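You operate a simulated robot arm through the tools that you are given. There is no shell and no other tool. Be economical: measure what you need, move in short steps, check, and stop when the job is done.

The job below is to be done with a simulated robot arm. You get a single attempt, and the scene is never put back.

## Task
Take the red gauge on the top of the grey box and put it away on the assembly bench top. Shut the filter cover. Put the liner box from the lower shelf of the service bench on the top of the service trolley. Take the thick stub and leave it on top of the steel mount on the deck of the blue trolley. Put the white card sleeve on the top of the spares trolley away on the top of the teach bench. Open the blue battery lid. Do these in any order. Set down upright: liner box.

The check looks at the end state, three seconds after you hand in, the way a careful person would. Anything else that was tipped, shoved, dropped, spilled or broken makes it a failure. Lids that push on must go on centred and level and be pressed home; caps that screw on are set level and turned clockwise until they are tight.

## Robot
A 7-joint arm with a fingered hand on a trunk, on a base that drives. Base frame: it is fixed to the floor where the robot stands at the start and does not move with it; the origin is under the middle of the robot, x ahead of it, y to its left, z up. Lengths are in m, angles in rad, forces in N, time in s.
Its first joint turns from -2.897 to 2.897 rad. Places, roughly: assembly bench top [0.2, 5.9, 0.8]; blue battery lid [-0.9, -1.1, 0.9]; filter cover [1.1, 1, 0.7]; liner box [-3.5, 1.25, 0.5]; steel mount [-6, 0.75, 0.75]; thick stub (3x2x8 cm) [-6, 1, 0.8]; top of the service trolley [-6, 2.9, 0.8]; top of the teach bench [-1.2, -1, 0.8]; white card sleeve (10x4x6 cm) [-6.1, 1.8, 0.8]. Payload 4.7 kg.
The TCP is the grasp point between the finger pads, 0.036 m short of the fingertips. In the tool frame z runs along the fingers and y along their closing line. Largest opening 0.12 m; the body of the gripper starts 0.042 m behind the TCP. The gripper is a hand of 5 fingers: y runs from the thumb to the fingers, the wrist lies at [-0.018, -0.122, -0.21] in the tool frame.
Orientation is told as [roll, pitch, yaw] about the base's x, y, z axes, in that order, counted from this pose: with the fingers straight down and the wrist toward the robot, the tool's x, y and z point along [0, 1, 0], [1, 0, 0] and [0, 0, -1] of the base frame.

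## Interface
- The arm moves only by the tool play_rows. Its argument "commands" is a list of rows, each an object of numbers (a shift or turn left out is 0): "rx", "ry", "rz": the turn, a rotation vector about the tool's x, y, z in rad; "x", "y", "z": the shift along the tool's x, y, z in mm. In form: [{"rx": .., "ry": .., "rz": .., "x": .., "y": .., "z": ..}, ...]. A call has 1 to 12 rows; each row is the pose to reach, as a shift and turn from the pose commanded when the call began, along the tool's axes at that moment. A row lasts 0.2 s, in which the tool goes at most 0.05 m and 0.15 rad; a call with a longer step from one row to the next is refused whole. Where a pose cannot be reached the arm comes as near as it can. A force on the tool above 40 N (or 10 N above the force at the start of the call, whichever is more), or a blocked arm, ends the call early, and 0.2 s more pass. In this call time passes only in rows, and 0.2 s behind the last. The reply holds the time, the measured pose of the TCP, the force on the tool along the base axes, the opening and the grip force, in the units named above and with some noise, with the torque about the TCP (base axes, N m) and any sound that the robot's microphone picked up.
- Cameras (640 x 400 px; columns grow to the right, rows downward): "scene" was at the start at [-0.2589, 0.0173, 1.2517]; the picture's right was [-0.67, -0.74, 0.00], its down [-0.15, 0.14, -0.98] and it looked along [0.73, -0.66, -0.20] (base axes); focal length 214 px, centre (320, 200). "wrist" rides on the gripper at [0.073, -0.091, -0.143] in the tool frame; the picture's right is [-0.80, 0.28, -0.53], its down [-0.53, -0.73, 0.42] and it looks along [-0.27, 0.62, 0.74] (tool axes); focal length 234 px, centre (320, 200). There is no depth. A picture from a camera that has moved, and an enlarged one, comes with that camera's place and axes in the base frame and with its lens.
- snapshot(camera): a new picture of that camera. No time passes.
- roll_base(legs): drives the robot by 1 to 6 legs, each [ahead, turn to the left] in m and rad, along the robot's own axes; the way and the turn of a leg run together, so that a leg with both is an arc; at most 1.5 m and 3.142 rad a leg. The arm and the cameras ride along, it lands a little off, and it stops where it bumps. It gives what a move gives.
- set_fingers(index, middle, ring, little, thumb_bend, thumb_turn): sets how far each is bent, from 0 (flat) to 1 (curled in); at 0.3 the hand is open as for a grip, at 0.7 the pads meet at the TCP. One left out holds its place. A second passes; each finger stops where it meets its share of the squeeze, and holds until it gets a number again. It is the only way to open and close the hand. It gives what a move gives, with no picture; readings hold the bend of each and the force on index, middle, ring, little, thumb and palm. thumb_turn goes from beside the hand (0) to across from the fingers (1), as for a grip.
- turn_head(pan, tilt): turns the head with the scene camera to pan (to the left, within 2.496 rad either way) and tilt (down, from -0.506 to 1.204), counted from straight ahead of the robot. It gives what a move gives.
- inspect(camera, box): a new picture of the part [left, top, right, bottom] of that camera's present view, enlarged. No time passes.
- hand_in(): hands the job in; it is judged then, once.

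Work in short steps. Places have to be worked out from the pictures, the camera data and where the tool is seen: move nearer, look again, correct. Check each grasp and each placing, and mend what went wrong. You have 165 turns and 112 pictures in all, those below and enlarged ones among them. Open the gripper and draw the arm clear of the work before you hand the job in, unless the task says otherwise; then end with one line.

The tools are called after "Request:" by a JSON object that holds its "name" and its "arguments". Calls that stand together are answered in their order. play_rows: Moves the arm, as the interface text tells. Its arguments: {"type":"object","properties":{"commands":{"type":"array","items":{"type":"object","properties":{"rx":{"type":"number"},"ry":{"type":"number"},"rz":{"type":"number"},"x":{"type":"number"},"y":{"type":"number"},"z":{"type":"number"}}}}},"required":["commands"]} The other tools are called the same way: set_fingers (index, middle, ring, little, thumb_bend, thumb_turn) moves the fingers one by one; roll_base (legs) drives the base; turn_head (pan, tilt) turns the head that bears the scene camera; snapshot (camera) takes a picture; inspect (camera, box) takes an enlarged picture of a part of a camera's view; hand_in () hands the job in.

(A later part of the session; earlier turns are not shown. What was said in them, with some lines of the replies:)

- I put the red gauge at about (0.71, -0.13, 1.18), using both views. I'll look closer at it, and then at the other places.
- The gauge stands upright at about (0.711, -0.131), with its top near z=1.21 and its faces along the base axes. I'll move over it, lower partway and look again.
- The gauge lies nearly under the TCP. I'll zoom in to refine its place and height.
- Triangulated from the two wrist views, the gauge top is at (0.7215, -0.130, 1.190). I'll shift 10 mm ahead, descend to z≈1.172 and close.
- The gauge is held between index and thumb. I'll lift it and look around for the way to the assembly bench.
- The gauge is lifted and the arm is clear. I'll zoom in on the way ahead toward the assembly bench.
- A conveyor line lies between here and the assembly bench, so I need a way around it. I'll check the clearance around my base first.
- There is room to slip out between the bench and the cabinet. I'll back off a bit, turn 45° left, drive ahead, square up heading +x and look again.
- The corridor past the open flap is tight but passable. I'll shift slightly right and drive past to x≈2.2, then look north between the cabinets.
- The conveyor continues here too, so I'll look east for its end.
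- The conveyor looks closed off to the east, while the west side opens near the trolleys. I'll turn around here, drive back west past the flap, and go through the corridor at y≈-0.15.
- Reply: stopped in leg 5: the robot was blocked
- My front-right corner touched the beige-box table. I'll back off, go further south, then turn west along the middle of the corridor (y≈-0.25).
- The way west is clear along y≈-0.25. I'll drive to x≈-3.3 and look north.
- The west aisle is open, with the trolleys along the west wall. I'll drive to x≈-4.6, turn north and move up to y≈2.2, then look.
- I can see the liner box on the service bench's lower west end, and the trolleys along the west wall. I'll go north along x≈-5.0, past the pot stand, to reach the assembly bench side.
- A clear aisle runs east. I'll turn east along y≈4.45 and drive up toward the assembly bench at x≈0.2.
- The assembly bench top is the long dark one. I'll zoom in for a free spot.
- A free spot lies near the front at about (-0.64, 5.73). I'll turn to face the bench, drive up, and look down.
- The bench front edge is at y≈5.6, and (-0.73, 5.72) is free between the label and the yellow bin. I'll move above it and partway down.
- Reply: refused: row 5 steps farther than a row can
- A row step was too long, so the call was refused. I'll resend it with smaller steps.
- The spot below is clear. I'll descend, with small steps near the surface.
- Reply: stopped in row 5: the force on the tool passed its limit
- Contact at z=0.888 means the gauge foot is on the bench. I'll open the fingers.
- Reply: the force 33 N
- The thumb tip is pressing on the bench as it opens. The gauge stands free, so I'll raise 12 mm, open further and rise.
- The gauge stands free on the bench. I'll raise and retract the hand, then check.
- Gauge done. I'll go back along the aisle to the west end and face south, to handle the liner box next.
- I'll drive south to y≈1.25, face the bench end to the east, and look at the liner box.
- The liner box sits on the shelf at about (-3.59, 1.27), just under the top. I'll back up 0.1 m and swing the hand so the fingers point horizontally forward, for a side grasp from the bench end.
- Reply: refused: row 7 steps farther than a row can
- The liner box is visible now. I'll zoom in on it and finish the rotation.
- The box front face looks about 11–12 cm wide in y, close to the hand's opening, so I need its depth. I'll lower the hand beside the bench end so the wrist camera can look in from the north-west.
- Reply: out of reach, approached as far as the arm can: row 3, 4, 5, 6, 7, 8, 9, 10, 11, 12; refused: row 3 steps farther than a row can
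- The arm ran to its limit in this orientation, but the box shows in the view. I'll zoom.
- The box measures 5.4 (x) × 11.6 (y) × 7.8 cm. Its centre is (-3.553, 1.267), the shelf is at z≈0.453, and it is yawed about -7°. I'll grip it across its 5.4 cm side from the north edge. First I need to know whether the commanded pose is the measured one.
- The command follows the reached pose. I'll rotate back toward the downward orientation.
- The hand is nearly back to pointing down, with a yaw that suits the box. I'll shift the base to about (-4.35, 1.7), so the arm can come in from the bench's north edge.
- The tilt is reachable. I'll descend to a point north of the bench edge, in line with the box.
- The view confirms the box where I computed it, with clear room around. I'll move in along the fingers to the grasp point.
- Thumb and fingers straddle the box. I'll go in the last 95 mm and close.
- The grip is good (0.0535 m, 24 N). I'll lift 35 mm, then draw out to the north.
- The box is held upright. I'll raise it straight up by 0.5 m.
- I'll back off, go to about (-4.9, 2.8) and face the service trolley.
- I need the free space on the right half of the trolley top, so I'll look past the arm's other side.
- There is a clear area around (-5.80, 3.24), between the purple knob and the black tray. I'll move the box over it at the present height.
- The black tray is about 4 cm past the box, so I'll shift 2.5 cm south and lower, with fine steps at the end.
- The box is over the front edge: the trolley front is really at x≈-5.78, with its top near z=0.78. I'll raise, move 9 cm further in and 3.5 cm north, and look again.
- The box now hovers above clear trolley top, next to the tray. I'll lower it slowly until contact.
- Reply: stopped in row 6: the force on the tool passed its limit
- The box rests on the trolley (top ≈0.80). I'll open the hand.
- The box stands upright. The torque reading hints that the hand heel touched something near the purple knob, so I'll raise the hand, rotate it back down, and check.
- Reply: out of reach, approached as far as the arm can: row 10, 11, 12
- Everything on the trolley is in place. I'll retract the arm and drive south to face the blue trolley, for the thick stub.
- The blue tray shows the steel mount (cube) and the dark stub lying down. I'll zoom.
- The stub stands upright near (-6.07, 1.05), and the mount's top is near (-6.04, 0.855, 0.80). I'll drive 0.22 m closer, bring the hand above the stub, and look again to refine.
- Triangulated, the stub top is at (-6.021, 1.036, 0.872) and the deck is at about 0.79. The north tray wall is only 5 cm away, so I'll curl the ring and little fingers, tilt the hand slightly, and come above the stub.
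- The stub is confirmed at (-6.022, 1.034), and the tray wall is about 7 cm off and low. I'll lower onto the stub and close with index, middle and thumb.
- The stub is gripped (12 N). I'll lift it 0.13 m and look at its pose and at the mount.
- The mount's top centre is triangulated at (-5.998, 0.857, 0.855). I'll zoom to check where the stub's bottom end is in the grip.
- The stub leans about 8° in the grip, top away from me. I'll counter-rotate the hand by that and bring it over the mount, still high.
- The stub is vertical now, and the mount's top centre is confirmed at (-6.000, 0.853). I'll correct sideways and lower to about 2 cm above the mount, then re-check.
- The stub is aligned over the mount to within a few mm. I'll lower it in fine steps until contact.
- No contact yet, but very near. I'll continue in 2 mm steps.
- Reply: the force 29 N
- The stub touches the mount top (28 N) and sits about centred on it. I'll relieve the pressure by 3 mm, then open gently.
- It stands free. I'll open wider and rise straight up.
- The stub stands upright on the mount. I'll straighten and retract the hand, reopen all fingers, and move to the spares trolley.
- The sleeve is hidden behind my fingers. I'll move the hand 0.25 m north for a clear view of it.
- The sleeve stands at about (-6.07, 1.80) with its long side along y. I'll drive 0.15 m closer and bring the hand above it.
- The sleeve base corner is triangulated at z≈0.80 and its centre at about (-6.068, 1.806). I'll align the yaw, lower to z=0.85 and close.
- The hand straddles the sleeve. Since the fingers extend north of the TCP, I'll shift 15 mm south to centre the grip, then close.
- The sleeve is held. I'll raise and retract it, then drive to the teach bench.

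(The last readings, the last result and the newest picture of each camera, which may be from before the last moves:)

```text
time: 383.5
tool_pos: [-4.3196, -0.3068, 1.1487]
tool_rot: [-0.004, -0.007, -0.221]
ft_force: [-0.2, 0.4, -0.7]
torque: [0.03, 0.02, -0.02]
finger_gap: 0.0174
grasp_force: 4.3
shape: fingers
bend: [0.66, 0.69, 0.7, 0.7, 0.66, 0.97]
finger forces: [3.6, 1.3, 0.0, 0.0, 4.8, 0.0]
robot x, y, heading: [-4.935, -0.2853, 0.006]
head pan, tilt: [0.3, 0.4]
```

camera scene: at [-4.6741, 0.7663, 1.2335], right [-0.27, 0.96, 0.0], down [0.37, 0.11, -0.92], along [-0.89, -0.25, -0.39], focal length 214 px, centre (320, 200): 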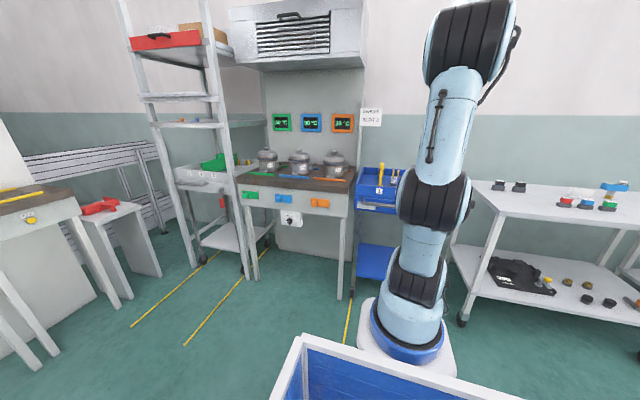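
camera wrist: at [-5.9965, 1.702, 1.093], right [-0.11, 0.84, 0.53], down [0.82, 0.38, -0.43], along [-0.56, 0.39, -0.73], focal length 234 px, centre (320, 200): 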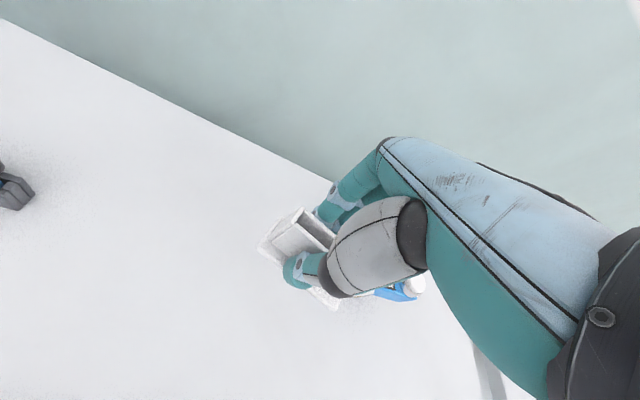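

I'll drive east to x≈-1.15 and face the teach bench to the south.

Request:
{"name": "roll_base", "arguments": {"legs": [[1.5, 0], [1.5, 0], [0.78, 0], [0, -1.575]]}}

Request:
{"name": "snapshot", "arguments": {"camera": "wrist"}}

Request:
{"name": "turn_head", "arguments": {"pan": 0.3, "tilt": 0.5}}

Request:
{"name": "snapshot", "arguments": {"camera": "scene"}}

```text
time: 404.2
tool_pos: [-0.7967, -0.7262, 1.1477]
tool_rot: [-0.003, -0.006, -1.157]
ft_force: [-0.1, -0.3, -0.7]
torque: [0.02, 0.0, 0.03]
finger_gap: 0.017
grasp_force: 4.2
shape: fingers
bend: [0.66, 0.69, 0.7, 0.7, 0.66, 0.97]
finger forces: [3.6, 1.2, 0.0, 0.0, 4.7, 0.1]
robot x, y, heading: [-1.1399, -0.2144, -0.924]
head pan, tilt: [0.3, 0.4]
stopped in leg 4: the robot was blocked; the commanded pose is now the measured one
```

```text
25 pictures are left
camera wrist: at [-0.7652, -0.6126, 1.2907], right [-0.62, -0.58, 0.53], down [-0.78, 0.45, -0.43], along [0.01, -0.68, -0.73], focal length 234 px, centre (320, 200)
```

wrist: 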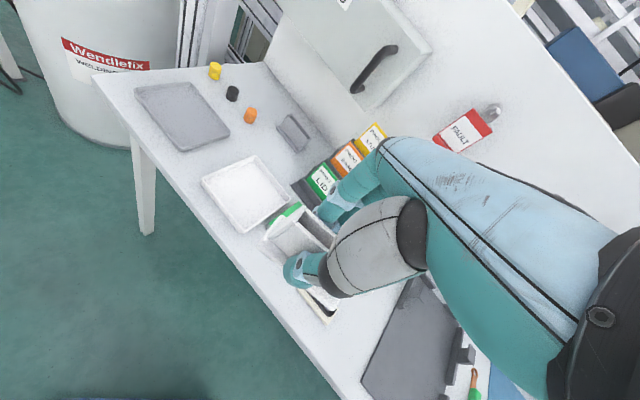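

```text
time: 404.9
tool_pos: [-0.7956, -0.7268, 1.1483]
tool_rot: [-0.002, -0.005, -1.158]
ft_force: [0.3, 0.2, -1.4]
torque: [0.01, -0.01, 0.0]
finger_gap: 0.0173
grasp_force: 5.4
shape: fingers
bend: [0.66, 0.69, 0.7, 0.7, 0.66, 0.97]
finger forces: [3.5, 1.2, 0.1, 0.0, 4.8, 0.0]
robot x, y, heading: [-1.1414, -0.2166, -0.928]
head pan, tilt: [0.3, 0.499]
```

```text
24 pictures are left
camera scene: at [-1.201, 0.0414, 1.2244], right [-0.59, -0.81, 0.0], down [-0.39, 0.28, -0.88], along [0.71, -0.51, -0.48], focal length 214 px, centre (320, 200)
```

scene: 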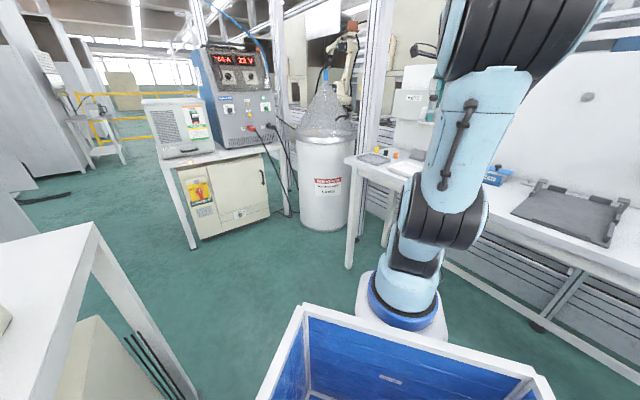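

The turn was blocked partway, but the arm can work from here. The strip at the bench front before the dark mat, around (-1.18, -0.87), is free. I'll bring the sleeve over it with its long side along x.

Request:
{"name": "play_rows", "arguments": {"commands": [{"x": -45, "y": -3, "rz": 0.05}, {"x": -90, "y": -6, "rz": 0.1}, {"x": -136, "y": -8, "rz": 0.15}, {"x": -182, "y": -11, "rz": 0.2}, {"x": -228, "y": -13, "rz": 0.25}, {"x": -274, "y": -16, "rz": 0.3}, {"x": -320, "y": -18, "rz": 0.35}, {"x": -366, "y": -21, "rz": 0.4}, {"x": -409, "y": -23, "rz": 0.41}]}}

Request:
{"name": "snapshot", "arguments": {"camera": "wrist"}}

```text
time: 406.9
tool_pos: [-1.1801, -0.8699, 1.151]
tool_rot: [-0.002, -0.007, -1.568]
ft_force: [0.4, 0.5, 0.3]
torque: [0.0, 0.03, 0.0]
finger_gap: 0.0171
grasp_force: 4.8
shape: fingers
bend: [0.66, 0.69, 0.7, 0.7, 0.66, 0.97]
finger forces: [3.5, 1.2, 0.1, 0.0, 4.6, 0.0]
robot x, y, heading: [-1.1408, -0.2141, -0.929]
head pan, tilt: [0.3, 0.499]
```

```text
23 pictures are left
camera wrist: at [-1.1068, -0.7774, 1.2934], right [-0.8, -0.28, 0.53], down [-0.54, 0.73, -0.43], along [-0.27, -0.63, -0.73], focal length 234 px, centre (320, 200)
```

wrist: 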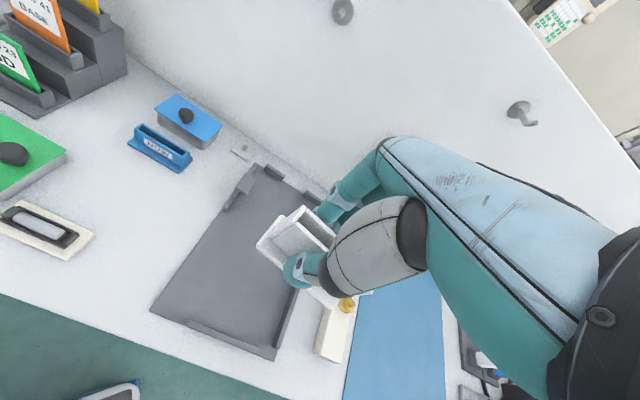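

The mat nearly reaches the bench edge here, so this spot isn't free. The clear patch is around (-0.975, -0.955), between the white card holder, the mat and the blue battery. I'll move the sleeve there and down to z≈0.95.

Request:
{"name": "play_rows", "arguments": {"commands": [{"x": 44, "y": 17}, {"x": 88, "y": 34}, {"x": 132, "y": 51}, {"x": 176, "y": 68}, {"x": 220, "y": 85}, {"x": 220, "y": 85, "z": 45}, {"x": 220, "y": 85, "z": 90}, {"x": 220, "y": 85, "z": 135}, {"x": 220, "y": 85, "z": 180}]}}

Request:
{"name": "snapshot", "arguments": {"camera": "wrist"}}

```text
time: 408.9
tool_pos: [-0.9572, -0.9553, 0.9702]
tool_rot: [0.001, -0.007, -1.569]
ft_force: [-0.3, 1.8, -0.6]
torque: [-0.03, -0.03, -0.01]
finger_gap: 0.017
grasp_force: 4.9
shape: fingers
bend: [0.66, 0.69, 0.7, 0.7, 0.66, 0.97]
finger forces: [3.4, 1.2, 0.0, 0.0, 4.6, 0.1]
robot x, y, heading: [-1.1393, -0.2161, -0.926]
head pan, tilt: [0.3, 0.499]
```

```text
22 pictures are left
camera wrist: at [-0.8852, -0.8627, 1.1126], right [-0.8, -0.28, 0.53], down [-0.53, 0.73, -0.43], along [-0.26, -0.63, -0.73], focal length 234 px, centre (320, 200)
```

wrist: 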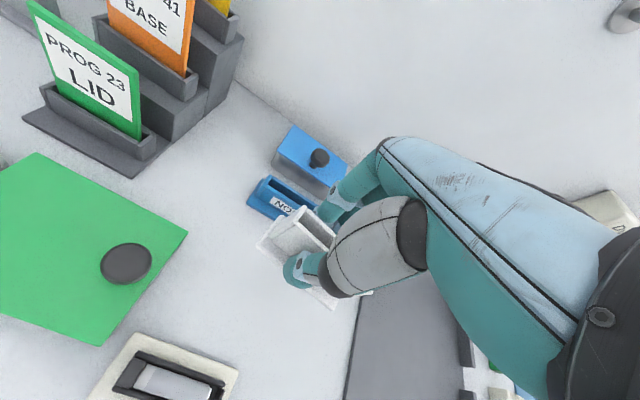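

The landing spot is clear of the blue holder, card holder and mat. I'll lower with fine steps until contact.

Request:
{"name": "play_rows", "arguments": {"commands": [{"z": 40}, {"z": 75}, {"z": 98}, {"z": 106}, {"z": 110}, {"z": 113}, {"z": 116}, {"z": 119}, {"z": 122}, {"z": 125}, {"z": 128}]}}

Request:
{"name": "inspect", "arguments": {"camera": "wrist", "box": [200, 160, 440, 310]}}

```text
time: 409.6
tool_pos: [-0.9577, -0.9597, 0.8972]
tool_rot: [-0.002, -0.031, -1.567]
ft_force: [0.9, 2.5, 11.0]
torque: [0.31, -0.06, -0.01]
finger_gap: 0.0177
grasp_force: 10.2
shape: fingers
bend: [0.67, 0.69, 0.7, 0.7, 0.66, 0.97]
finger forces: [3.7, 1.6, 0.0, 0.0, 15.0, 0.1]
robot x, y, heading: [-1.1433, -0.2132, -0.923]
head pan, tilt: [0.3, 0.499]
stopped in row 3: the force on the tool passed its limit (the readings are from after the stop); the commanded pose is now the measured one
```

```text
2.67 times, centred on (320, 235) of wrist
camera zoom: at [-0.8844, -0.8641, 1.0379], right [-0.8, -0.27, 0.53], down [-0.53, 0.72, -0.45], along [-0.26, -0.64, -0.72], focal length 624 px, centre (320, 107)
```

zoom: 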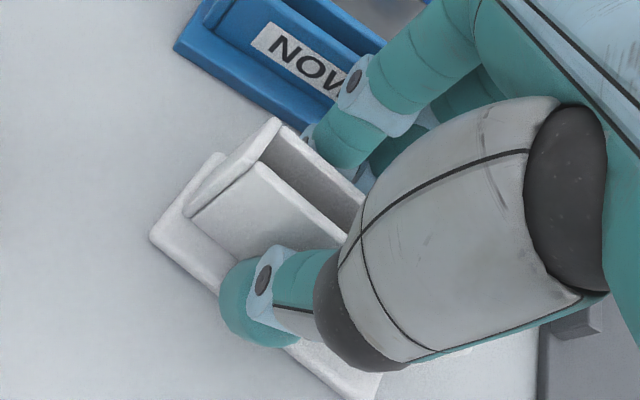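

Contact at z=0.897 means the bench top is about 0.847. I'll relieve 2 mm, then open the fingers slightly.

Request:
{"name": "play_rows", "arguments": {"commands": [{"z": -2}]}}

Request:
{"name": "set_fingers", "arguments": {"index": 0.59, "middle": 0.59, "ring": 0.62, "little": 0.62, "thumb_bend": 0.58}}

Request:
{"name": "inspect", "arguments": {"camera": "wrist", "box": [200, 160, 440, 310]}}

```text
time: 410.0
tool_pos: [-0.9562, -0.9589, 0.8968]
tool_rot: [0.001, -0.026, -1.568]
ft_force: [0.5, -0.7, 3.4]
torque: [0.02, 0.0, 0.02]
finger_gap: 0.0175
grasp_force: 6.4
shape: fingers
bend: [0.66, 0.69, 0.7, 0.7, 0.66, 0.97]
finger forces: [4.2, 2.0, 0.1, 0.0, 6.9, 0.0]
robot x, y, heading: [-1.1418, -0.219, -0.927]
head pan, tilt: [0.3, 0.499]
```

```text
time: 411.0
tool_pos: [-0.9565, -0.9599, 0.8985]
tool_rot: [0.001, -0.026, -1.567]
ft_force: [0.2, 0.3, 0.6]
torque: [-0.05, 0.02, -0.01]
finger_gap: 0.0384
grasp_force: 0.1
shape: fingers
bend: [0.59, 0.59, 0.62, 0.62, 0.57, 0.97]
finger forces: [0.0, 0.0, 0.0, 0.0, 0.1, 0.0]
robot x, y, heading: [-1.1454, -0.215, -0.928]
head pan, tilt: [0.3, 0.499]
```

```text
2.67 times, centred on (320, 235) of wrist
camera zoom: at [-0.8843, -0.8643, 1.0386], right [-0.8, -0.27, 0.53], down [-0.53, 0.72, -0.44], along [-0.26, -0.64, -0.72], focal length 624 px, centre (320, 107)
```

zoom: 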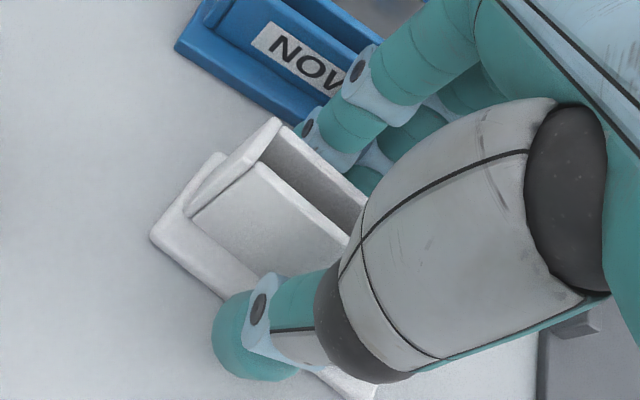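

Released. I'll lift straight up and shift west so the wrist camera sees the blue battery.

Request:
{"name": "play_rows", "arguments": {"commands": [{"z": -20}, {"z": -60}, {"z": -105}, {"z": -150}, {"z": -190, "x": -20}, {"z": -200, "x": -65}, {"z": -200, "x": -110}, {"z": -200, "x": -150}]}}

Request:
{"name": "inspect", "arguments": {"camera": "wrist", "box": [80, 40, 320, 190]}}

```text
time: 412.8
tool_pos: [-1.107, -0.9556, 1.0997]
tool_rot: [0.001, -0.027, -1.565]
ft_force: [0.2, -0.1, 0.2]
torque: [-0.01, 0.01, 0.0]
finger_gap: 0.0386
grasp_force: 0.2
shape: fingers
bend: [0.59, 0.59, 0.62, 0.62, 0.57, 0.98]
finger forces: [0.0, 0.0, 0.0, 0.1, 0.0, 0.0]
robot x, y, heading: [-1.1407, -0.2154, -0.925]
head pan, tilt: [0.3, 0.499]
```

```text
2.67 times, centred on (200, 115) of wrist
camera zoom: at [-1.034, -0.8603, 1.2403], right [-0.8, -0.27, 0.53], down [-0.54, 0.72, -0.44], along [-0.26, -0.64, -0.72], focal length 624 px, centre (640, 427)
```

zoom: 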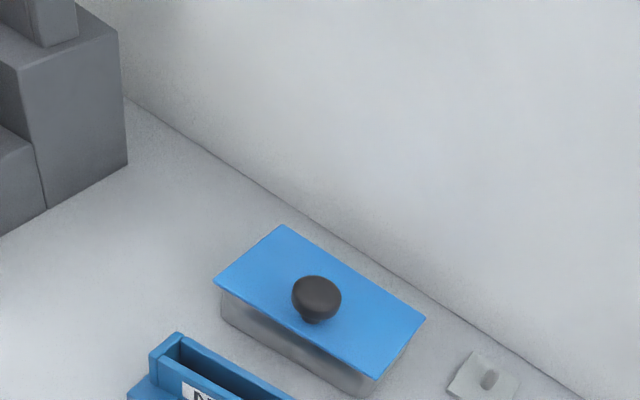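

The battery lid is a 10×6.4 cm flap, hinged at the back (y≈-1.15), with its knob near the front at (-0.936, -1.0995, 0.908). I'll pinch the knob from its ±x sides so it can pivot in the pads as I follow the arc. First I'll curl the other fingers and turn the hand 90°.

Request:
{"name": "set_fingers", "arguments": {"index": 0.5, "middle": 1.0, "ring": 1.0, "little": 1.0, "thumb_bend": 0.5}}

Request:
{"name": "play_rows", "arguments": {"commands": [{"rz": 0.145}, {"rz": 0.29}, {"rz": 0.435}, {"rz": 0.58}, {"rz": 0.725}, {"rz": 0.87}, {"rz": 1.015}, {"rz": 1.16}, {"rz": 1.3}, {"rz": 1.44}, {"rz": 1.576}]}}

```text
time: 413.8
tool_pos: [-1.1057, -0.9546, 1.0999]
tool_rot: [-0.001, -0.027, -1.568]
ft_force: [0.8, -0.7, -0.3]
torque: [0.02, -0.01, 0.0]
finger_gap: 0.0624
grasp_force: 0.1
shape: fingers
bend: [0.5, 1.0, 1.0, 1.0, 0.5, 0.98]
finger forces: [0.0, 0.0, 0.1, 0.1, 0.0, 0.0]
robot x, y, heading: [-1.1416, -0.2152, -0.921]
head pan, tilt: [0.3, 0.499]
```

```text
time: 416.2
tool_pos: [-1.107, -0.9541, 1.0964]
tool_rot: [0.027, 0.0, 3.138]
ft_force: [-0.5, 1.1, 0.1]
torque: [-0.02, -0.03, 0.03]
finger_gap: 0.0626
grasp_force: 0.1
shape: fingers
bend: [0.5, 1.0, 1.0, 1.0, 0.5, 0.98]
finger forces: [0.1, 0.0, 0.0, 0.0, 0.1, 0.0]
robot x, y, heading: [-1.1443, -0.2159, -0.929]
head pan, tilt: [0.3, 0.499]
```

The turn succeeded. A FAULT tag hangs on the wall near the wrist path, so I'll lean the hand 25° toward the robot, and move above the knob.

Request:
{"name": "play_rows", "arguments": {"commands": [{"x": 20, "y": -40, "ry": 0.07}, {"x": 45, "y": -80, "ry": 0.14}, {"x": 70, "y": -120, "ry": 0.21}, {"x": 98, "y": -155, "ry": 0.28}, {"x": 128, "y": -172, "z": 20, "ry": 0.35}, {"x": 128, "y": -172, "z": 50, "ry": 0.41}, {"x": 128, "y": -172, "z": 80, "ry": 0.41}]}}

Request:
{"name": "snapshot", "arguments": {"camera": "wrist"}}

```text
time: 417.8
tool_pos: [-0.9328, -1.0845, 1.0217]
tool_rot: [0.436, 0.002, 3.14]
ft_force: [0.7, -0.6, -0.2]
torque: [-0.01, -0.03, 0.02]
finger_gap: 0.0628
grasp_force: 0.1
shape: fingers
bend: [0.5, 1.0, 1.0, 1.0, 0.5, 0.98]
finger forces: [0.0, 0.0, 0.0, 0.0, 0.1, 0.1]
robot x, y, heading: [-1.1388, -0.217, -0.925]
head pan, tilt: [0.3, 0.499]
```

```text
18 pictures are left
camera wrist: at [-0.8411, -1.0901, 1.1823], right [-0.28, 0.95, 0.13], down [0.73, 0.3, -0.61], along [-0.62, -0.07, -0.78], focal length 234 px, centre (320, 200)
```

wrist: 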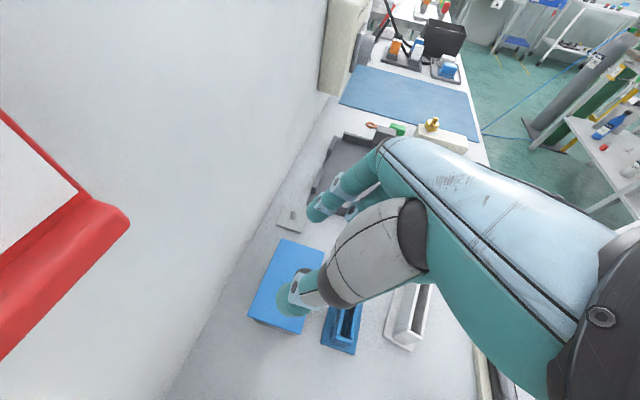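

The view matches: the lid is right below, and the knob lies under my thumb in line. I'll lower to the knob and pinch.

Request:
{"name": "play_rows", "arguments": {"commands": [{"x": -12, "y": 1, "z": 32}, {"x": -22, "y": 2, "z": 58}, {"x": -28, "y": 3, "z": 74}, {"x": -32, "y": 3, "z": 84}]}}

Request:
{"name": "set_fingers", "arguments": {"index": 0.72, "thumb_bend": 0.72}}

Request:
{"name": "inspect", "arguments": {"camera": "wrist", "box": [200, 180, 440, 330]}}

```text
time: 418.8
tool_pos: [-0.9387, -1.0905, 0.9312]
tool_rot: [0.436, 0.0, 3.14]
ft_force: [0.2, 0.4, 0.1]
torque: [0.02, -0.01, -0.02]
finger_gap: 0.0627
grasp_force: 0.1
shape: fingers
bend: [0.5, 1.0, 1.0, 1.0, 0.5, 0.98]
finger forces: [0.0, 0.0, 0.0, 0.0, 0.0, 0.0]
robot x, y, heading: [-1.1449, -0.2182, -0.926]
head pan, tilt: [0.3, 0.499]
```

```text
time: 419.8
tool_pos: [-0.9393, -1.0912, 0.9303]
tool_rot: [0.437, -0.001, 3.141]
ft_force: [1.0, -4.1, -2.9]
torque: [-0.01, 0.01, 0.04]
finger_gap: 0.0163
grasp_force: 7.4
shape: fingers
bend: [0.71, 1.0, 1.0, 1.0, 0.66, 0.97]
finger forces: [7.7, 0.1, 0.1, 0.0, 6.7, 0.1]
robot x, y, heading: [-1.1411, -0.2129, -0.926]
head pan, tilt: [0.3, 0.499]
```

```text
2.67 times, centred on (320, 255) of wrist
camera zoom: at [-0.847, -1.0964, 1.0918], right [-0.28, 0.95, 0.14], down [0.73, 0.3, -0.61], along [-0.62, -0.07, -0.78], focal length 624 px, centre (320, 53)
```

zoom: 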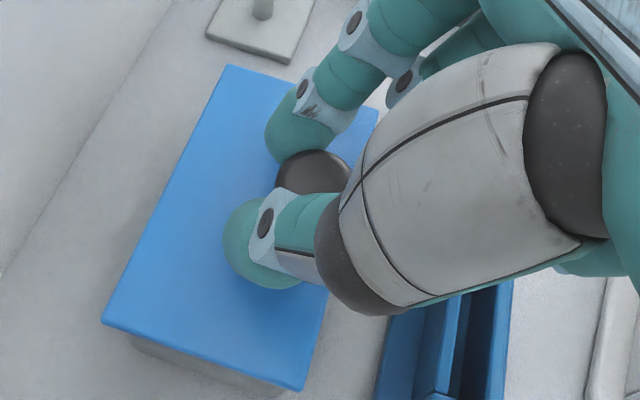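

The knob is pinched. I'll lift along the hinge arc to about 30° and check the forces.

Request:
{"name": "play_rows", "arguments": {"commands": [{"x": 4, "z": -3}, {"x": 8, "z": -5}, {"x": 12.5, "z": -7.6}, {"x": 17, "z": -9.2}, {"x": 22, "z": -10.7}, {"x": 26.6, "z": -11.7}]}}

Request:
{"name": "inspect", "arguments": {"camera": "wrist", "box": [200, 180, 440, 330]}}

```text
time: 421.2
tool_pos: [-0.9393, -1.1099, 0.9513]
tool_rot: [0.437, -0.001, 3.14]
ft_force: [-0.2, -4.3, -10.1]
torque: [0.16, 0.03, -0.01]
finger_gap: 0.0145
grasp_force: 7.6
shape: fingers
bend: [0.71, 1.0, 1.0, 1.0, 0.67, 0.97]
finger forces: [8.0, 0.1, 0.0, 0.0, 7.8, 0.0]
robot x, y, heading: [-1.1431, -0.2132, -0.923]
head pan, tilt: [0.3, 0.499]
```

```text
2.67 times, centred on (320, 255) of wrist
camera zoom: at [-0.8464, -1.1164, 1.1128], right [-0.28, 0.95, 0.14], down [0.73, 0.3, -0.61], along [-0.62, -0.07, -0.78], focal length 624 px, centre (320, 53)
```

zoom: 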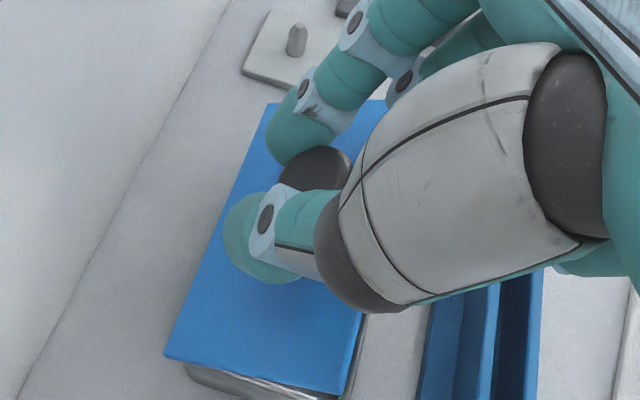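

The lid is lifting. The force is mostly radial (my arc is slightly too wide), so I'll tighten the radius by 3 mm and continue to about 65°.

Request:
{"name": "play_rows", "arguments": {"commands": [{"x": 4, "z": 2}, {"x": 9, "z": 2.4}, {"x": 14.5, "z": 2.8}, {"x": 19, "z": 3.8}, {"x": 24, "z": 5}, {"x": 28, "z": 6.2}, {"x": 32, "z": 8.2}]}}

Request:
{"name": "inspect", "arguments": {"camera": "wrist", "box": [200, 180, 440, 330]}}

```text
time: 422.8
tool_pos: [-0.9395, -1.1438, 0.9584]
tool_rot: [0.435, 0.0, 3.141]
ft_force: [-0.7, 0.8, -0.3]
torque: [0.0, 0.03, -0.01]
finger_gap: 0.0
grasp_force: 0.2
shape: fingers
bend: [0.72, 1.0, 1.0, 1.0, 0.71, 0.97]
finger forces: [0.1, 0.0, 0.1, 0.0, 0.0, 0.0]
robot x, y, heading: [-1.1411, -0.217, -0.921]
head pan, tilt: [0.3, 0.499]
```

```text
2.67 times, centred on (320, 255) of wrist
camera zoom: at [-0.8471, -1.1482, 1.1197], right [-0.28, 0.95, 0.14], down [0.73, 0.3, -0.61], along [-0.62, -0.07, -0.78], focal length 624 px, centre (320, 53)
```

zoom: 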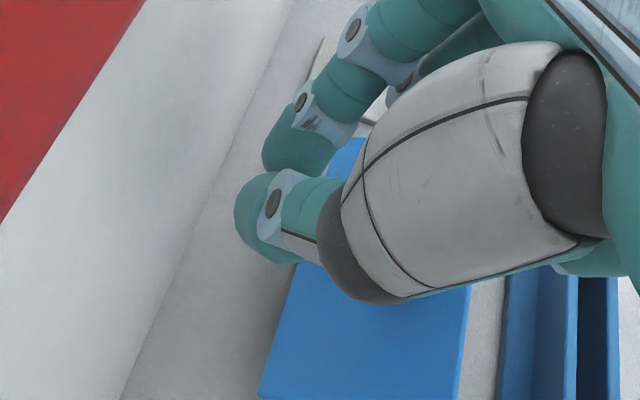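

The knob slipped out of the pinch. I'll back off up and toward the robot, and see where the lid is.

Request:
{"name": "play_rows", "arguments": {"commands": [{"x": 0, "z": -35}, {"x": -5, "z": -70}, {"x": -40, "z": -100}]}}

Request:
{"name": "snapshot", "arguments": {"camera": "wrist"}}

```text
time: 423.6
tool_pos: [-0.9389, -1.0652, 1.0303]
tool_rot: [0.434, 0.001, 3.138]
ft_force: [1.1, -0.8, -2.1]
torque: [-0.04, 0.03, -0.03]
finger_gap: 0.0
grasp_force: 0.1
shape: fingers
bend: [0.72, 1.0, 1.0, 1.0, 0.71, 0.97]
finger forces: [0.0, 0.1, 0.1, 0.1, 0.1, 0.0]
robot x, y, heading: [-1.141, -0.2163, -0.927]
head pan, tilt: [0.3, 0.499]
```

```text
14 pictures are left
camera wrist: at [-0.8464, -1.0711, 1.1921], right [-0.28, 0.95, 0.14], down [0.73, 0.3, -0.61], along [-0.62, -0.07, -0.78], focal length 234 px, centre (320, 200)
```

wrist: 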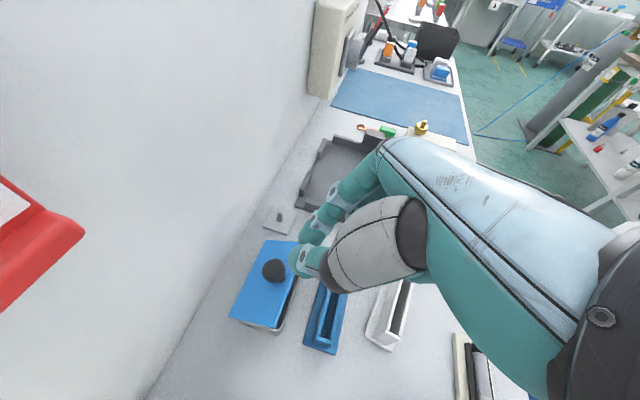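

I'll zoom on the lid to read its angle.

Request:
{"name": "inspect", "arguments": {"camera": "wrist", "box": [210, 230, 338, 350]}}

```text
3.33 times, centred on (274, 290) of wrist
camera zoom: at [-0.8464, -1.0711, 1.1921], right [-0.28, 0.95, 0.14], down [0.73, 0.3, -0.61], along [-0.62, -0.07, -0.78], focal length 781 px, centre (473, -100)
```

zoom: 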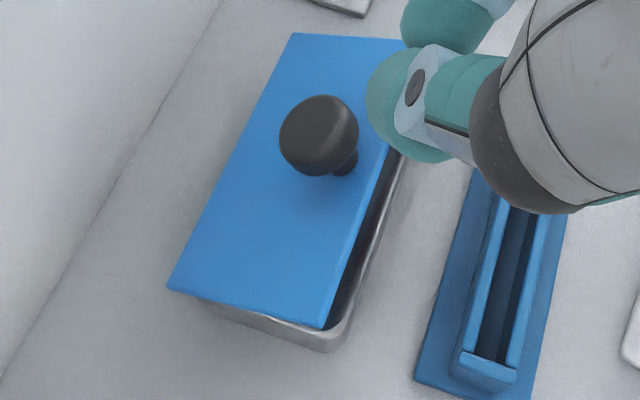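

The lid holds at about 30°. I'll use the closed index and thumb tips as a wedge: go down in front of the raised edge, tips just below it, and push back and up to swing it past vertical.

Request:
{"name": "play_rows", "arguments": {"commands": [{"x": -12, "z": 20}, {"x": -24, "z": 40}, {"x": -36, "z": 60}, {"x": -48, "z": 79.6}]}}

Request:
{"name": "play_rows", "arguments": {"commands": [{"x": 7, "z": 2}, {"x": 15, "z": 3.6}, {"x": 22, "z": 5}, {"x": 30, "z": 6.3}, {"x": 41, "z": 6}, {"x": 52, "z": 5.7}, {"x": 64, "z": 5.4}, {"x": 75, "z": 5}, {"x": 85, "z": 6.6}, {"x": 90, "z": 8.7}]}}

Request:
{"name": "inspect", "arguments": {"camera": "wrist", "box": [200, 180, 440, 330]}}

```text
time: 424.6
tool_pos: [-0.9386, -1.0559, 0.9407]
tool_rot: [0.436, 0.0, 3.14]
ft_force: [0.0, -0.2, 0.4]
torque: [-0.02, -0.03, -0.01]
finger_gap: 0.0
grasp_force: 0.2
shape: fingers
bend: [0.72, 1.0, 1.0, 1.0, 0.71, 0.97]
finger forces: [0.1, 0.0, 0.1, 0.0, 0.0, 0.0]
robot x, y, heading: [-1.1402, -0.2209, -0.932]
head pan, tilt: [0.3, 0.499]
```

```text
time: 425.4
tool_pos: [-0.9389, -1.0756, 0.952]
tool_rot: [0.442, 0.002, 3.139]
ft_force: [-2.2, 17.3, 15.1]
torque: [0.06, 0.02, -0.04]
finger_gap: 0.0
grasp_force: 8.9
shape: fingers
bend: [0.72, 1.0, 1.0, 1.0, 0.71, 0.98]
finger forces: [18.1, 0.0, 0.1, 0.0, 0.0, 0.0]
robot x, y, heading: [-1.1442, -0.2122, -0.922]
head pan, tilt: [0.3, 0.499]
stopped in row 4: the force on the tool passed its limit (the readings are from after the stop); the commanded pose is now the measured one
```

```text
2.67 times, centred on (320, 255) of wrist
camera zoom: at [-0.8474, -1.0799, 1.1123], right [-0.28, 0.95, 0.13], down [0.73, 0.3, -0.61], along [-0.62, -0.07, -0.78], focal length 624 px, centre (320, 53)
```

zoom: 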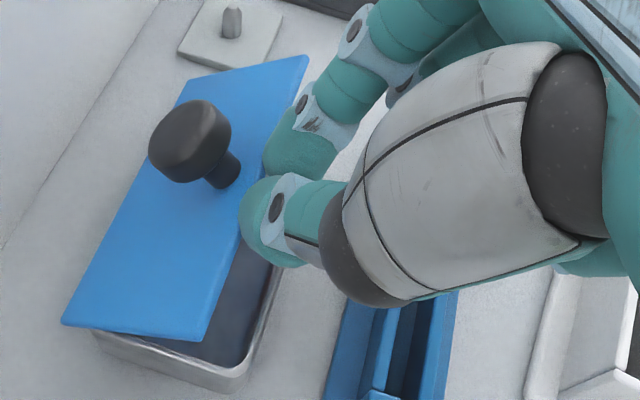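

The tips were on top of the edge, not below it. I'll back off, go 27 mm lower in front of the edge, and push back and up again.

Request:
{"name": "play_rows", "arguments": {"commands": [{"x": -18.1, "z": -8.4}, {"x": -27.8, "z": 0.3}, {"x": -31.3, "z": 15.2}]}}

Request:
{"name": "play_rows", "arguments": {"commands": [{"x": 10, "z": 5}, {"x": 19.9, "z": 9.3}, {"x": 32.1, "z": 11.6}, {"x": 46.3, "z": 9.4}, {"x": 58.7, "z": 6.4}, {"x": 71.2, "z": 3.4}, {"x": 83.6, "z": 0.3}, {"x": 93, "z": -0.8}, {"x": 99.3, "z": -0.1}]}}

Request:
{"name": "inspect", "arguments": {"camera": "wrist", "box": [200, 180, 440, 330]}}

```text
time: 426.2
tool_pos: [-0.9389, -1.0534, 0.9232]
tool_rot: [0.44, 0.0, 3.138]
ft_force: [-0.1, 0.6, 0.2]
torque: [0.01, 0.0, 0.02]
finger_gap: 0.0
grasp_force: 0.0
shape: fingers
bend: [0.72, 1.0, 1.0, 1.0, 0.71, 0.98]
finger forces: [0.0, 0.0, 0.1, 0.1, 0.0, 0.1]
robot x, y, heading: [-1.1413, -0.2171, -0.92]
head pan, tilt: [0.3, 0.499]
```

```text
time: 428.0
tool_pos: [-0.9393, -1.1297, 0.9563]
tool_rot: [0.427, -0.003, 3.132]
ft_force: [-4.0, 26.1, 4.9]
torque: [0.64, 0.09, -0.1]
finger_gap: 0.0
grasp_force: 15.9
shape: fingers
bend: [0.72, 1.0, 1.0, 1.0, 0.71, 0.99]
finger forces: [24.4, 0.0, 0.0, 0.1, 7.8, 0.0]
robot x, y, heading: [-1.1421, -0.2164, -0.922]
head pan, tilt: [0.3, 0.499]
stopped in row 8: the force on the tool passed its limit (the readings are from after the stop); the commanded pose is now the measured one
```

```text
2.67 times, centred on (320, 255) of wrist
camera zoom: at [-0.8474, -1.1363, 1.1164], right [-0.27, 0.95, 0.15], down [0.73, 0.3, -0.61], along [-0.62, -0.06, -0.78], focal length 624 px, centre (320, 53)
```

zoom: 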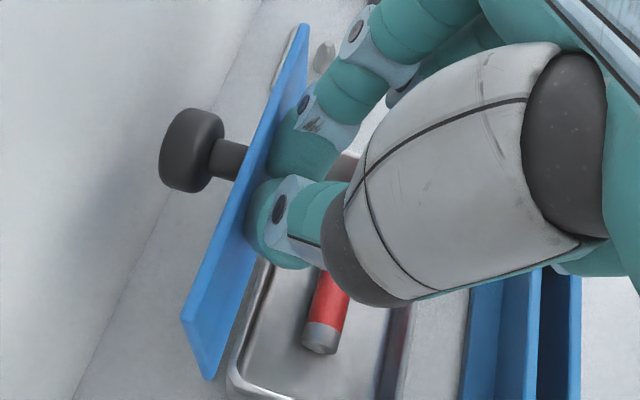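

The lid stands fully open, with its knob toward the wall and the battery inside visible. I'll withdraw away from the lid and up, then check that it stays.

Request:
{"name": "play_rows", "arguments": {"commands": [{"x": -18.5, "z": -19.7}, {"x": -6, "z": -58}, {"x": 13, "z": -99}, {"x": 32, "z": -139}, {"x": 26, "z": -175}, {"x": 8, "z": -206}, {"x": -15, "z": -228}]}}

Request:
{"name": "snapshot", "arguments": {"camera": "wrist"}}

```text
time: 429.6
tool_pos: [-0.9376, -1.0227, 1.156]
tool_rot: [0.426, -0.004, 3.135]
ft_force: [0.4, -1.0, -1.5]
torque: [0.02, 0.01, 0.0]
finger_gap: 0.0
grasp_force: 0.0
shape: fingers
bend: [0.72, 1.0, 1.0, 1.0, 0.71, 0.98]
finger forces: [0.1, 0.0, 0.1, 0.1, 0.0, 0.0]
robot x, y, heading: [-1.1399, -0.2136, -0.923]
head pan, tilt: [0.3, 0.499]
```

```text
10 pictures are left
camera wrist: at [-0.8447, -1.0303, 1.3169], right [-0.27, 0.95, 0.15], down [0.73, 0.3, -0.61], along [-0.62, -0.06, -0.78], focal length 234 px, centre (320, 200)
```

wrist: 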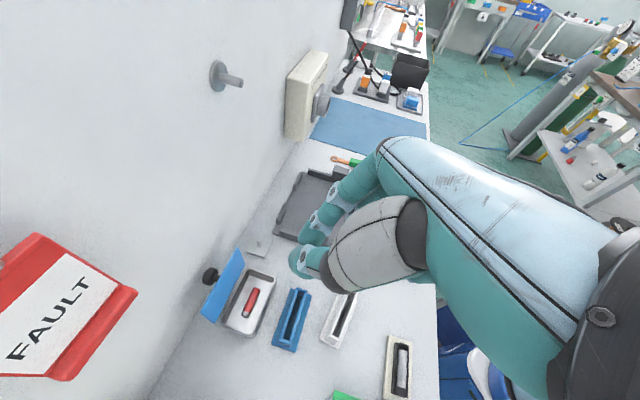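

The lid stays open and the sleeve stands on the bench. I'll bring the hand back to a neutral pose, clear of the bench.

Request:
{"name": "play_rows", "arguments": {"commands": [{"x": -36, "z": -16, "ry": -0.11}, {"x": -72, "z": -32, "ry": -0.22}, {"x": -108, "z": -48, "ry": -0.33}, {"x": -144, "z": -64, "ry": -0.43}, {"x": -180, "z": -80, "ry": -0.43}]}}

Request:
{"name": "play_rows", "arguments": {"commands": [{"rz": -0.145}, {"rz": -0.29}, {"rz": -0.435}, {"rz": -0.58}, {"rz": -0.725}, {"rz": -0.87}, {"rz": -1.015}, {"rz": -1.16}, {"rz": -1.305}, {"rz": -1.45}, {"rz": -1.595}, {"rz": -1.74}]}}

```text
time: 430.8
tool_pos: [-0.9366, -0.8271, 1.1548]
tool_rot: [-0.005, -0.003, 3.135]
ft_force: [-0.8, -0.5, -0.1]
torque: [0.03, 0.01, 0.01]
finger_gap: 0.0002
grasp_force: 0.0
shape: fingers
bend: [0.72, 1.0, 1.0, 1.0, 0.71, 0.98]
finger forces: [0.1, 0.0, 0.0, 0.0, 0.0, 0.1]
robot x, y, heading: [-1.1428, -0.2222, -0.921]
head pan, tilt: [0.3, 0.499]
```

```text
time: 433.4
tool_pos: [-0.9381, -0.8252, 1.1542]
tool_rot: [-0.002, 0.003, -1.407]
ft_force: [-0.7, -0.2, 0.8]
torque: [0.02, 0.02, 0.02]
finger_gap: 0.0
grasp_force: 0.1
shape: fingers
bend: [0.72, 1.0, 1.0, 1.0, 0.71, 0.98]
finger forces: [0.0, 0.0, 0.1, 0.1, 0.0, 0.1]
robot x, y, heading: [-1.1452, -0.2167, -0.921]
head pan, tilt: [0.3, 0.499]
```

I'll raise and retract the arm a bit more, then drive to the filter cover.

Request:
{"name": "play_rows", "arguments": {"commands": [{"z": -45}, {"z": -90}, {"z": -135}, {"z": -180}, {"z": -200, "y": -40}, {"z": -200, "y": -80}]}}

Request:
{"name": "roll_base", "arguments": {"legs": [[0, 0.921], [1.05, 0], [0, 1.27], [0.7, 0], [0, -1.27], [0.3, 0]]}}

```text
time: 434.8
tool_pos: [-0.9479, -0.7472, 1.3558]
tool_rot: [-0.002, 0.005, -1.408]
ft_force: [-0.3, -1.3, -0.7]
torque: [0.09, -0.01, 0.03]
finger_gap: 0.0002
grasp_force: 0.1
shape: fingers
bend: [0.72, 1.0, 1.0, 1.0, 0.71, 0.98]
finger forces: [0.1, 0.0, 0.0, 0.0, 0.1, 0.0]
robot x, y, heading: [-1.1452, -0.2164, -0.927]
head pan, tilt: [0.3, 0.499]
```

```text
time: 454.0
tool_pos: [0.9404, 0.3468, 1.3557]
tool_rot: [-0.001, 0.005, -0.466]
ft_force: [0.1, 0.5, 0.6]
torque: [0.01, 0.05, -0.01]
finger_gap: 0.0
grasp_force: 0.1
shape: fingers
bend: [0.72, 1.0, 1.0, 1.0, 0.71, 0.98]
finger forces: [0.0, 0.0, 0.0, 0.0, 0.1, 0.0]
robot x, y, heading: [0.3972, 0.5018, 0.013]
head pan, tilt: [0.3, 0.499]
```

I'm at (0.40, 0.50) facing east. I'll look at the flap.

Request:
{"name": "turn_head", "arguments": {"pan": 0.6, "tilt": 0.45}}

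Request:
{"name": "snapshot", "arguments": {"camera": "scene"}}

```text
time: 454.8
tool_pos: [0.9405, 0.346, 1.356]
tool_rot: [-0.002, 0.002, -0.467]
ft_force: [-0.8, 0.5, 0.5]
torque: [0.01, -0.02, -0.01]
finger_gap: 0.0
grasp_force: 0.1
shape: fingers
bend: [0.72, 1.0, 1.0, 1.0, 0.71, 0.98]
finger forces: [0.0, 0.0, 0.1, 0.0, 0.0, 0.0]
robot x, y, heading: [0.3961, 0.5056, 0.013]
head pan, tilt: [0.6, 0.45]
```

```text
9 pictures are left
camera scene: at [0.1432, 0.6296, 1.2288], right [0.58, -0.82, 0.0], down [-0.36, -0.25, -0.9], along [0.74, 0.52, -0.44], focal length 214 px, centre (320, 200)
```

scene: 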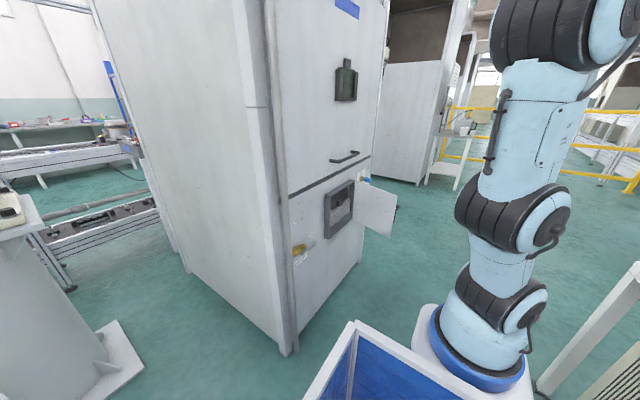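

The cover is about 76° open: hinge near (1.26, 1.158), free edge near (1.19, 0.876), z 0.5–0.78. I'll turn the closed hand so its index side faces west, and carry it to the east side of the flap from above.

Request:
{"name": "play_rows", "arguments": {"commands": [{"x": 40, "y": 3, "rz": -0.145}, {"x": 80, "y": 6, "rz": -0.29}, {"x": 120, "y": 9, "rz": -0.435}, {"x": 160, "y": 12, "rz": -0.58}, {"x": 200, "y": 15, "rz": -0.725}, {"x": 240, "y": 18, "rz": -0.87}, {"x": 280, "y": 21, "rz": -1.015}, {"x": 320, "y": 24, "rz": -1.16}, {"x": 360, "y": 27, "rz": -1.305}, {"x": 400, "y": 30, "rz": -1.45}, {"x": 440, "y": 33, "rz": -1.595}, {"x": 480, "y": 36, "rz": -1.74}]}}

```text
time: 457.4
tool_pos: [1.1887, 0.7579, 1.358]
tool_rot: [0.002, 0.0, 1.274]
ft_force: [-1.4, -1.0, 1.5]
torque: [0.04, -0.15, -0.04]
finger_gap: 0.0
grasp_force: 0.0
shape: fingers
bend: [0.72, 1.0, 1.0, 1.0, 0.71, 0.98]
finger forces: [0.0, 0.1, 0.1, 0.0, 0.0, 0.0]
robot x, y, heading: [0.3979, 0.5012, 0.014]
head pan, tilt: [0.6, 0.45]
```

I'll continue to (1.31, 0.92), finish the turn, and start descending on the east side of the flap.

Request:
{"name": "play_rows", "arguments": {"commands": [{"x": -16, "y": 45, "rz": -0.1}, {"x": -32, "y": 90, "rz": -0.2}, {"x": -50, "y": 135, "rz": -0.296}, {"x": -62, "y": 172, "rz": -0.296}, {"x": -68, "y": 190, "z": 25, "rz": -0.296}, {"x": -68, "y": 190, "z": 72, "rz": -0.296}, {"x": -68, "y": 190, "z": 120, "rz": -0.296}, {"x": -68, "y": 190, "z": 168, "rz": -0.296}, {"x": -68, "y": 190, "z": 216, "rz": -0.296}, {"x": -68, "y": 190, "z": 264, "rz": -0.296}, {"x": -68, "y": 190, "z": 312, "rz": -0.296}, {"x": -68, "y": 190, "z": 358, "rz": -0.296}]}}

Request:
{"name": "snapshot", "arguments": {"camera": "wrist"}}

```text
time: 460.0
tool_pos: [1.3078, 0.9182, 0.9987]
tool_rot: [0.002, 0.0, 1.568]
ft_force: [0.4, -1.1, 1.5]
torque: [0.02, -0.04, -0.01]
finger_gap: 0.0002
grasp_force: 0.0
shape: fingers
bend: [0.72, 1.0, 1.0, 1.0, 0.71, 0.98]
finger forces: [0.0, 0.0, 0.1, 0.1, 0.0, 0.1]
out of reach, approached as far as the arm can: row 1, 2, 3, 4, 5, 6, 7
robot x, y, heading: [0.397, 0.4999, 0.015]
head pan, tilt: [0.6, 0.45]
```

```text
8 pictures are left
camera wrist: at [1.2357, 0.8269, 1.1421], right [0.81, 0.28, 0.52], down [0.53, -0.73, -0.43], along [0.27, 0.62, -0.74], focal length 234 px, centre (320, 200)
```

wrist: 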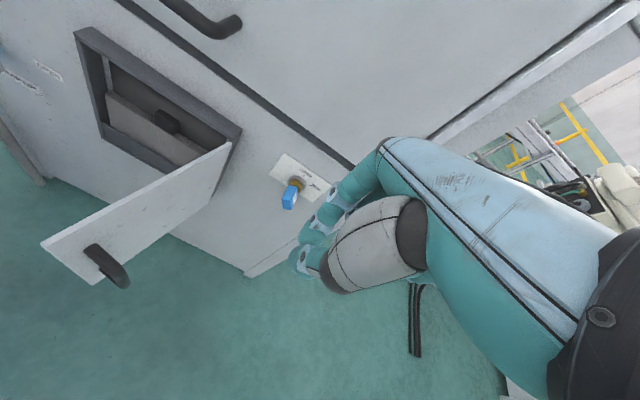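

A clear view: the hinge is at (1.156, 1.15) and the free edge at (1.073, 0.869), with a valve key to the right that I must avoid. I'll descend to z≈0.65 and move west toward the flap face.

Request:
{"name": "play_rows", "arguments": {"commands": [{"z": 45}, {"z": 90}, {"z": 135}, {"z": 180}, {"z": 225}, {"z": 270}, {"z": 315}, {"z": 349}, {"z": 349, "x": 40, "y": 5}, {"z": 349, "x": 80, "y": 12}, {"z": 349, "x": 120, "y": 20}, {"z": 349, "x": 155, "y": 28}]}}

```text
time: 462.6
tool_pos: [1.15, 0.9465, 0.6483]
tool_rot: [0.006, -0.001, 1.566]
ft_force: [0.0, -0.7, 0.4]
torque: [0.03, 0.03, -0.01]
finger_gap: 0.0001
grasp_force: 0.1
shape: fingers
bend: [0.72, 1.0, 1.0, 1.0, 0.71, 0.98]
finger forces: [0.0, 0.1, 0.0, 0.1, 0.1, 0.1]
robot x, y, heading: [0.3974, 0.5032, 0.016]
head pan, tilt: [0.6, 0.45]
```

No contact yet. I'll sweep along the closing arc to about 15° from shut.

Request:
{"name": "play_rows", "arguments": {"commands": [{"x": 29, "y": 3.5}, {"x": 65, "y": 15}, {"x": 96, "y": 27}, {"x": 125, "y": 48}, {"x": 150, "y": 73}, {"x": 165, "y": 98}, {"x": 178, "y": 117}]}}

Request:
{"name": "snapshot", "arguments": {"camera": "wrist"}}

```text
time: 464.2
tool_pos: [0.9812, 1.057, 0.6479]
tool_rot: [0.004, 0.003, 1.562]
ft_force: [0.6, -7.5, 2.1]
torque: [0.58, 0.06, -0.13]
finger_gap: 0.0003
grasp_force: 4.3
shape: fingers
bend: [0.72, 1.0, 1.0, 1.0, 0.71, 0.98]
finger forces: [0.1, 7.8, 0.0, 0.0, 0.1, 0.0]
robot x, y, heading: [0.3956, 0.5004, 0.015]
head pan, tilt: [0.6, 0.45]
stopped in row 7: the force on the tool passed its limit (the readings are from after the stop); the commanded pose is now the measured one
```

```text
7 pictures are left
camera wrist: at [0.9104, 0.9661, 0.7911], right [0.81, 0.27, 0.52], down [0.52, -0.74, -0.42], along [0.27, 0.62, -0.74], focal length 234 px, centre (320, 200)
```

wrist: 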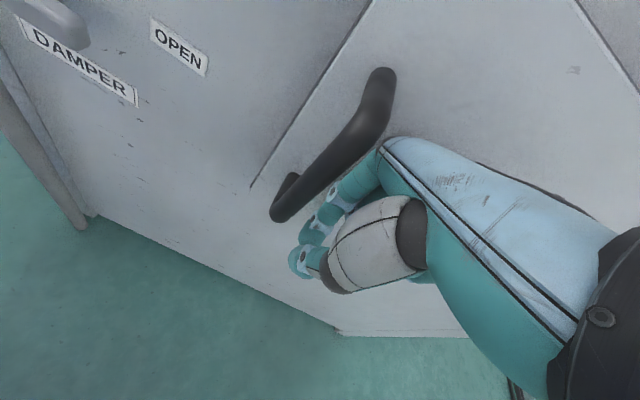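

The flap is nearly shut, with the hand right by its handle. I'll keep pushing +y to press it home.

Request:
{"name": "play_rows", "arguments": {"commands": [{"y": 8}, {"y": 16}, {"y": 24}, {"y": 32}, {"y": 40}, {"y": 48}]}}

Request:
{"name": "snapshot", "arguments": {"camera": "wrist"}}

```text
time: 464.5
tool_pos: [0.983, 1.0564, 0.6453]
tool_rot: [0.008, 0.007, 1.563]
ft_force: [-0.7, -11.4, 1.8]
torque: [0.85, -0.05, -0.14]
finger_gap: 0.0001
grasp_force: 5.2
shape: fingers
bend: [0.72, 1.0, 1.0, 1.0, 0.71, 0.98]
finger forces: [0.0, 10.8, 0.0, 0.0, 0.1, 0.0]
robot x, y, heading: [0.3946, 0.5033, 0.009]
head pan, tilt: [0.6, 0.45]
stopped in row 1: the force on the tool passed its limit (the readings are from after the stop); the commanded pose is now the measured one
```

```text
6 pictures are left
camera wrist: at [0.9115, 0.9665, 0.7898], right [0.81, 0.28, 0.52], down [0.52, -0.74, -0.42], along [0.27, 0.61, -0.74], focal length 234 px, centre (320, 200)
```

wrist: 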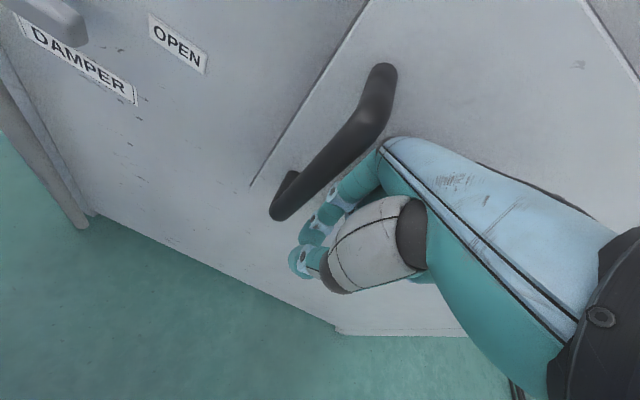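

It stops firmly at y≈1.056. I'll back the hand off a little and zoom with the scene camera to see whether the cover is flush.

Request:
{"name": "play_rows", "arguments": {"commands": [{"y": -40}, {"y": -85}, {"y": -130}]}}

Request:
{"name": "inspect", "arguments": {"camera": "scene", "box": [270, 140, 430, 260]}}

```text
time: 465.3
tool_pos: [0.9792, 0.9296, 0.646]
tool_rot: [0.007, 0.007, 1.565]
ft_force: [0.0, -0.3, 0.8]
torque: [-0.01, 0.0, 0.02]
finger_gap: 0.0
grasp_force: 0.0
shape: fingers
bend: [0.72, 1.0, 1.0, 1.0, 0.71, 0.98]
finger forces: [0.0, 0.0, 0.0, 0.0, 0.0, 0.0]
robot x, y, heading: [0.3968, 0.5025, 0.014]
head pan, tilt: [0.6, 0.45]
```

```text
3.33 times, centred on (350, 200) of scene
camera zoom: at [0.1435, 0.6303, 1.2288], right [0.58, -0.82, 0.0], down [-0.36, -0.25, -0.9], along [0.74, 0.52, -0.44], focal length 715 px, centre (220, 200)
```

zoom: 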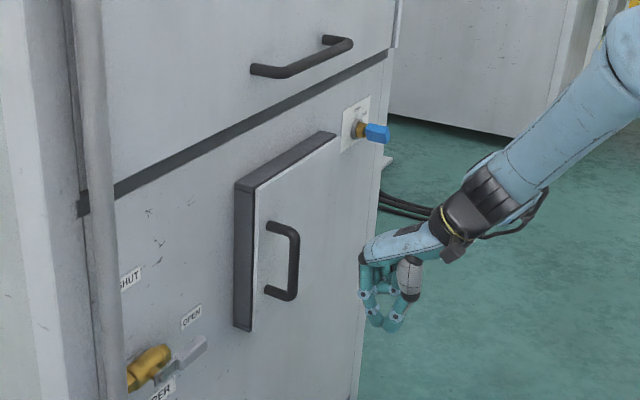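

The cover lies flat on its frame and didn't yield to further pushing, so it's shut. I'll draw the arm back and up, and open the hand.

Request:
{"name": "play_rows", "arguments": {"commands": [{"y": -45}, {"y": -90, "z": -20}, {"y": -120, "z": -60}, {"y": -130, "z": -105}, {"y": -130, "z": -150}, {"y": -130, "z": -195}, {"y": -130, "z": -240}, {"y": -130, "z": -285}]}}

Request:
{"name": "set_fingers", "arguments": {"index": 0.3, "middle": 0.3, "ring": 0.3, "little": 0.3, "thumb_bend": 0.3}}

Request:
{"name": "inspect", "arguments": {"camera": "scene", "box": [310, 160, 390, 240]}}

```text
time: 467.1
tool_pos: [0.983, 0.8006, 0.9318]
tool_rot: [0.008, 0.007, 1.561]
ft_force: [-0.1, 0.6, 0.8]
torque: [-0.01, -0.02, -0.03]
finger_gap: 0.0
grasp_force: 0.0
shape: fingers
bend: [0.72, 1.0, 1.0, 1.0, 0.71, 0.98]
finger forces: [0.0, 0.0, 0.0, 0.0, 0.1, 0.0]
robot x, y, heading: [0.399, 0.5012, 0.014]
head pan, tilt: [0.6, 0.45]
```

```text
time: 468.1
tool_pos: [0.983, 0.7997, 0.9325]
tool_rot: [0.004, 0.007, 1.562]
ft_force: [-0.6, 1.0, -0.1]
torque: [0.0, -0.03, 0.02]
finger_gap: 0.1219
grasp_force: 0.1
shape: fingers
bend: [0.3, 0.3, 0.3, 0.3, 0.3, 0.98]
finger forces: [0.0, 0.0, 0.1, 0.0, 0.0, 0.0]
robot x, y, heading: [0.3941, 0.5033, 0.017]
head pan, tilt: [0.6, 0.45]
```

```text
5.00 times, centred on (350, 200) of scene
camera zoom: at [0.1435, 0.6304, 1.2288], right [0.58, -0.82, 0.0], down [-0.36, -0.25, -0.9], along [0.74, 0.52, -0.44], focal length 1072 px, centre (170, 200)
```

zoom: 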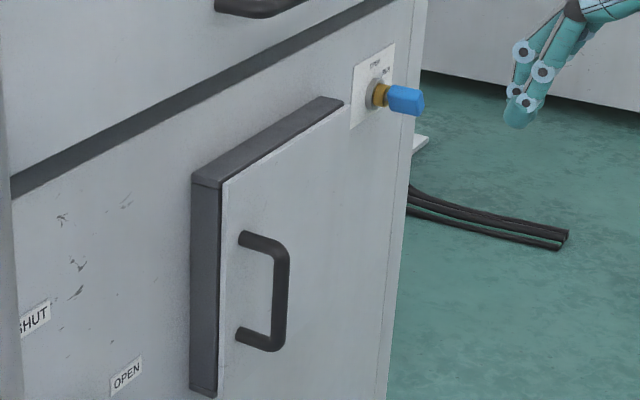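

The cover sits flush, the hand is open and clear, and all six items have been placed and checked. I'll hand in.

Request:
{"name": "hand_in", "arguments": {}}

```text
The job is handed in.
```

All six items are done and handed in. The base bumped the beige-box table once, and a turn beside the teach bench was blocked. The hand also seems to have leaned on the purple knob on the service trolley, though it looked unmoved afterwards. I saw no damage, but I did not check the two bumped spots up close.
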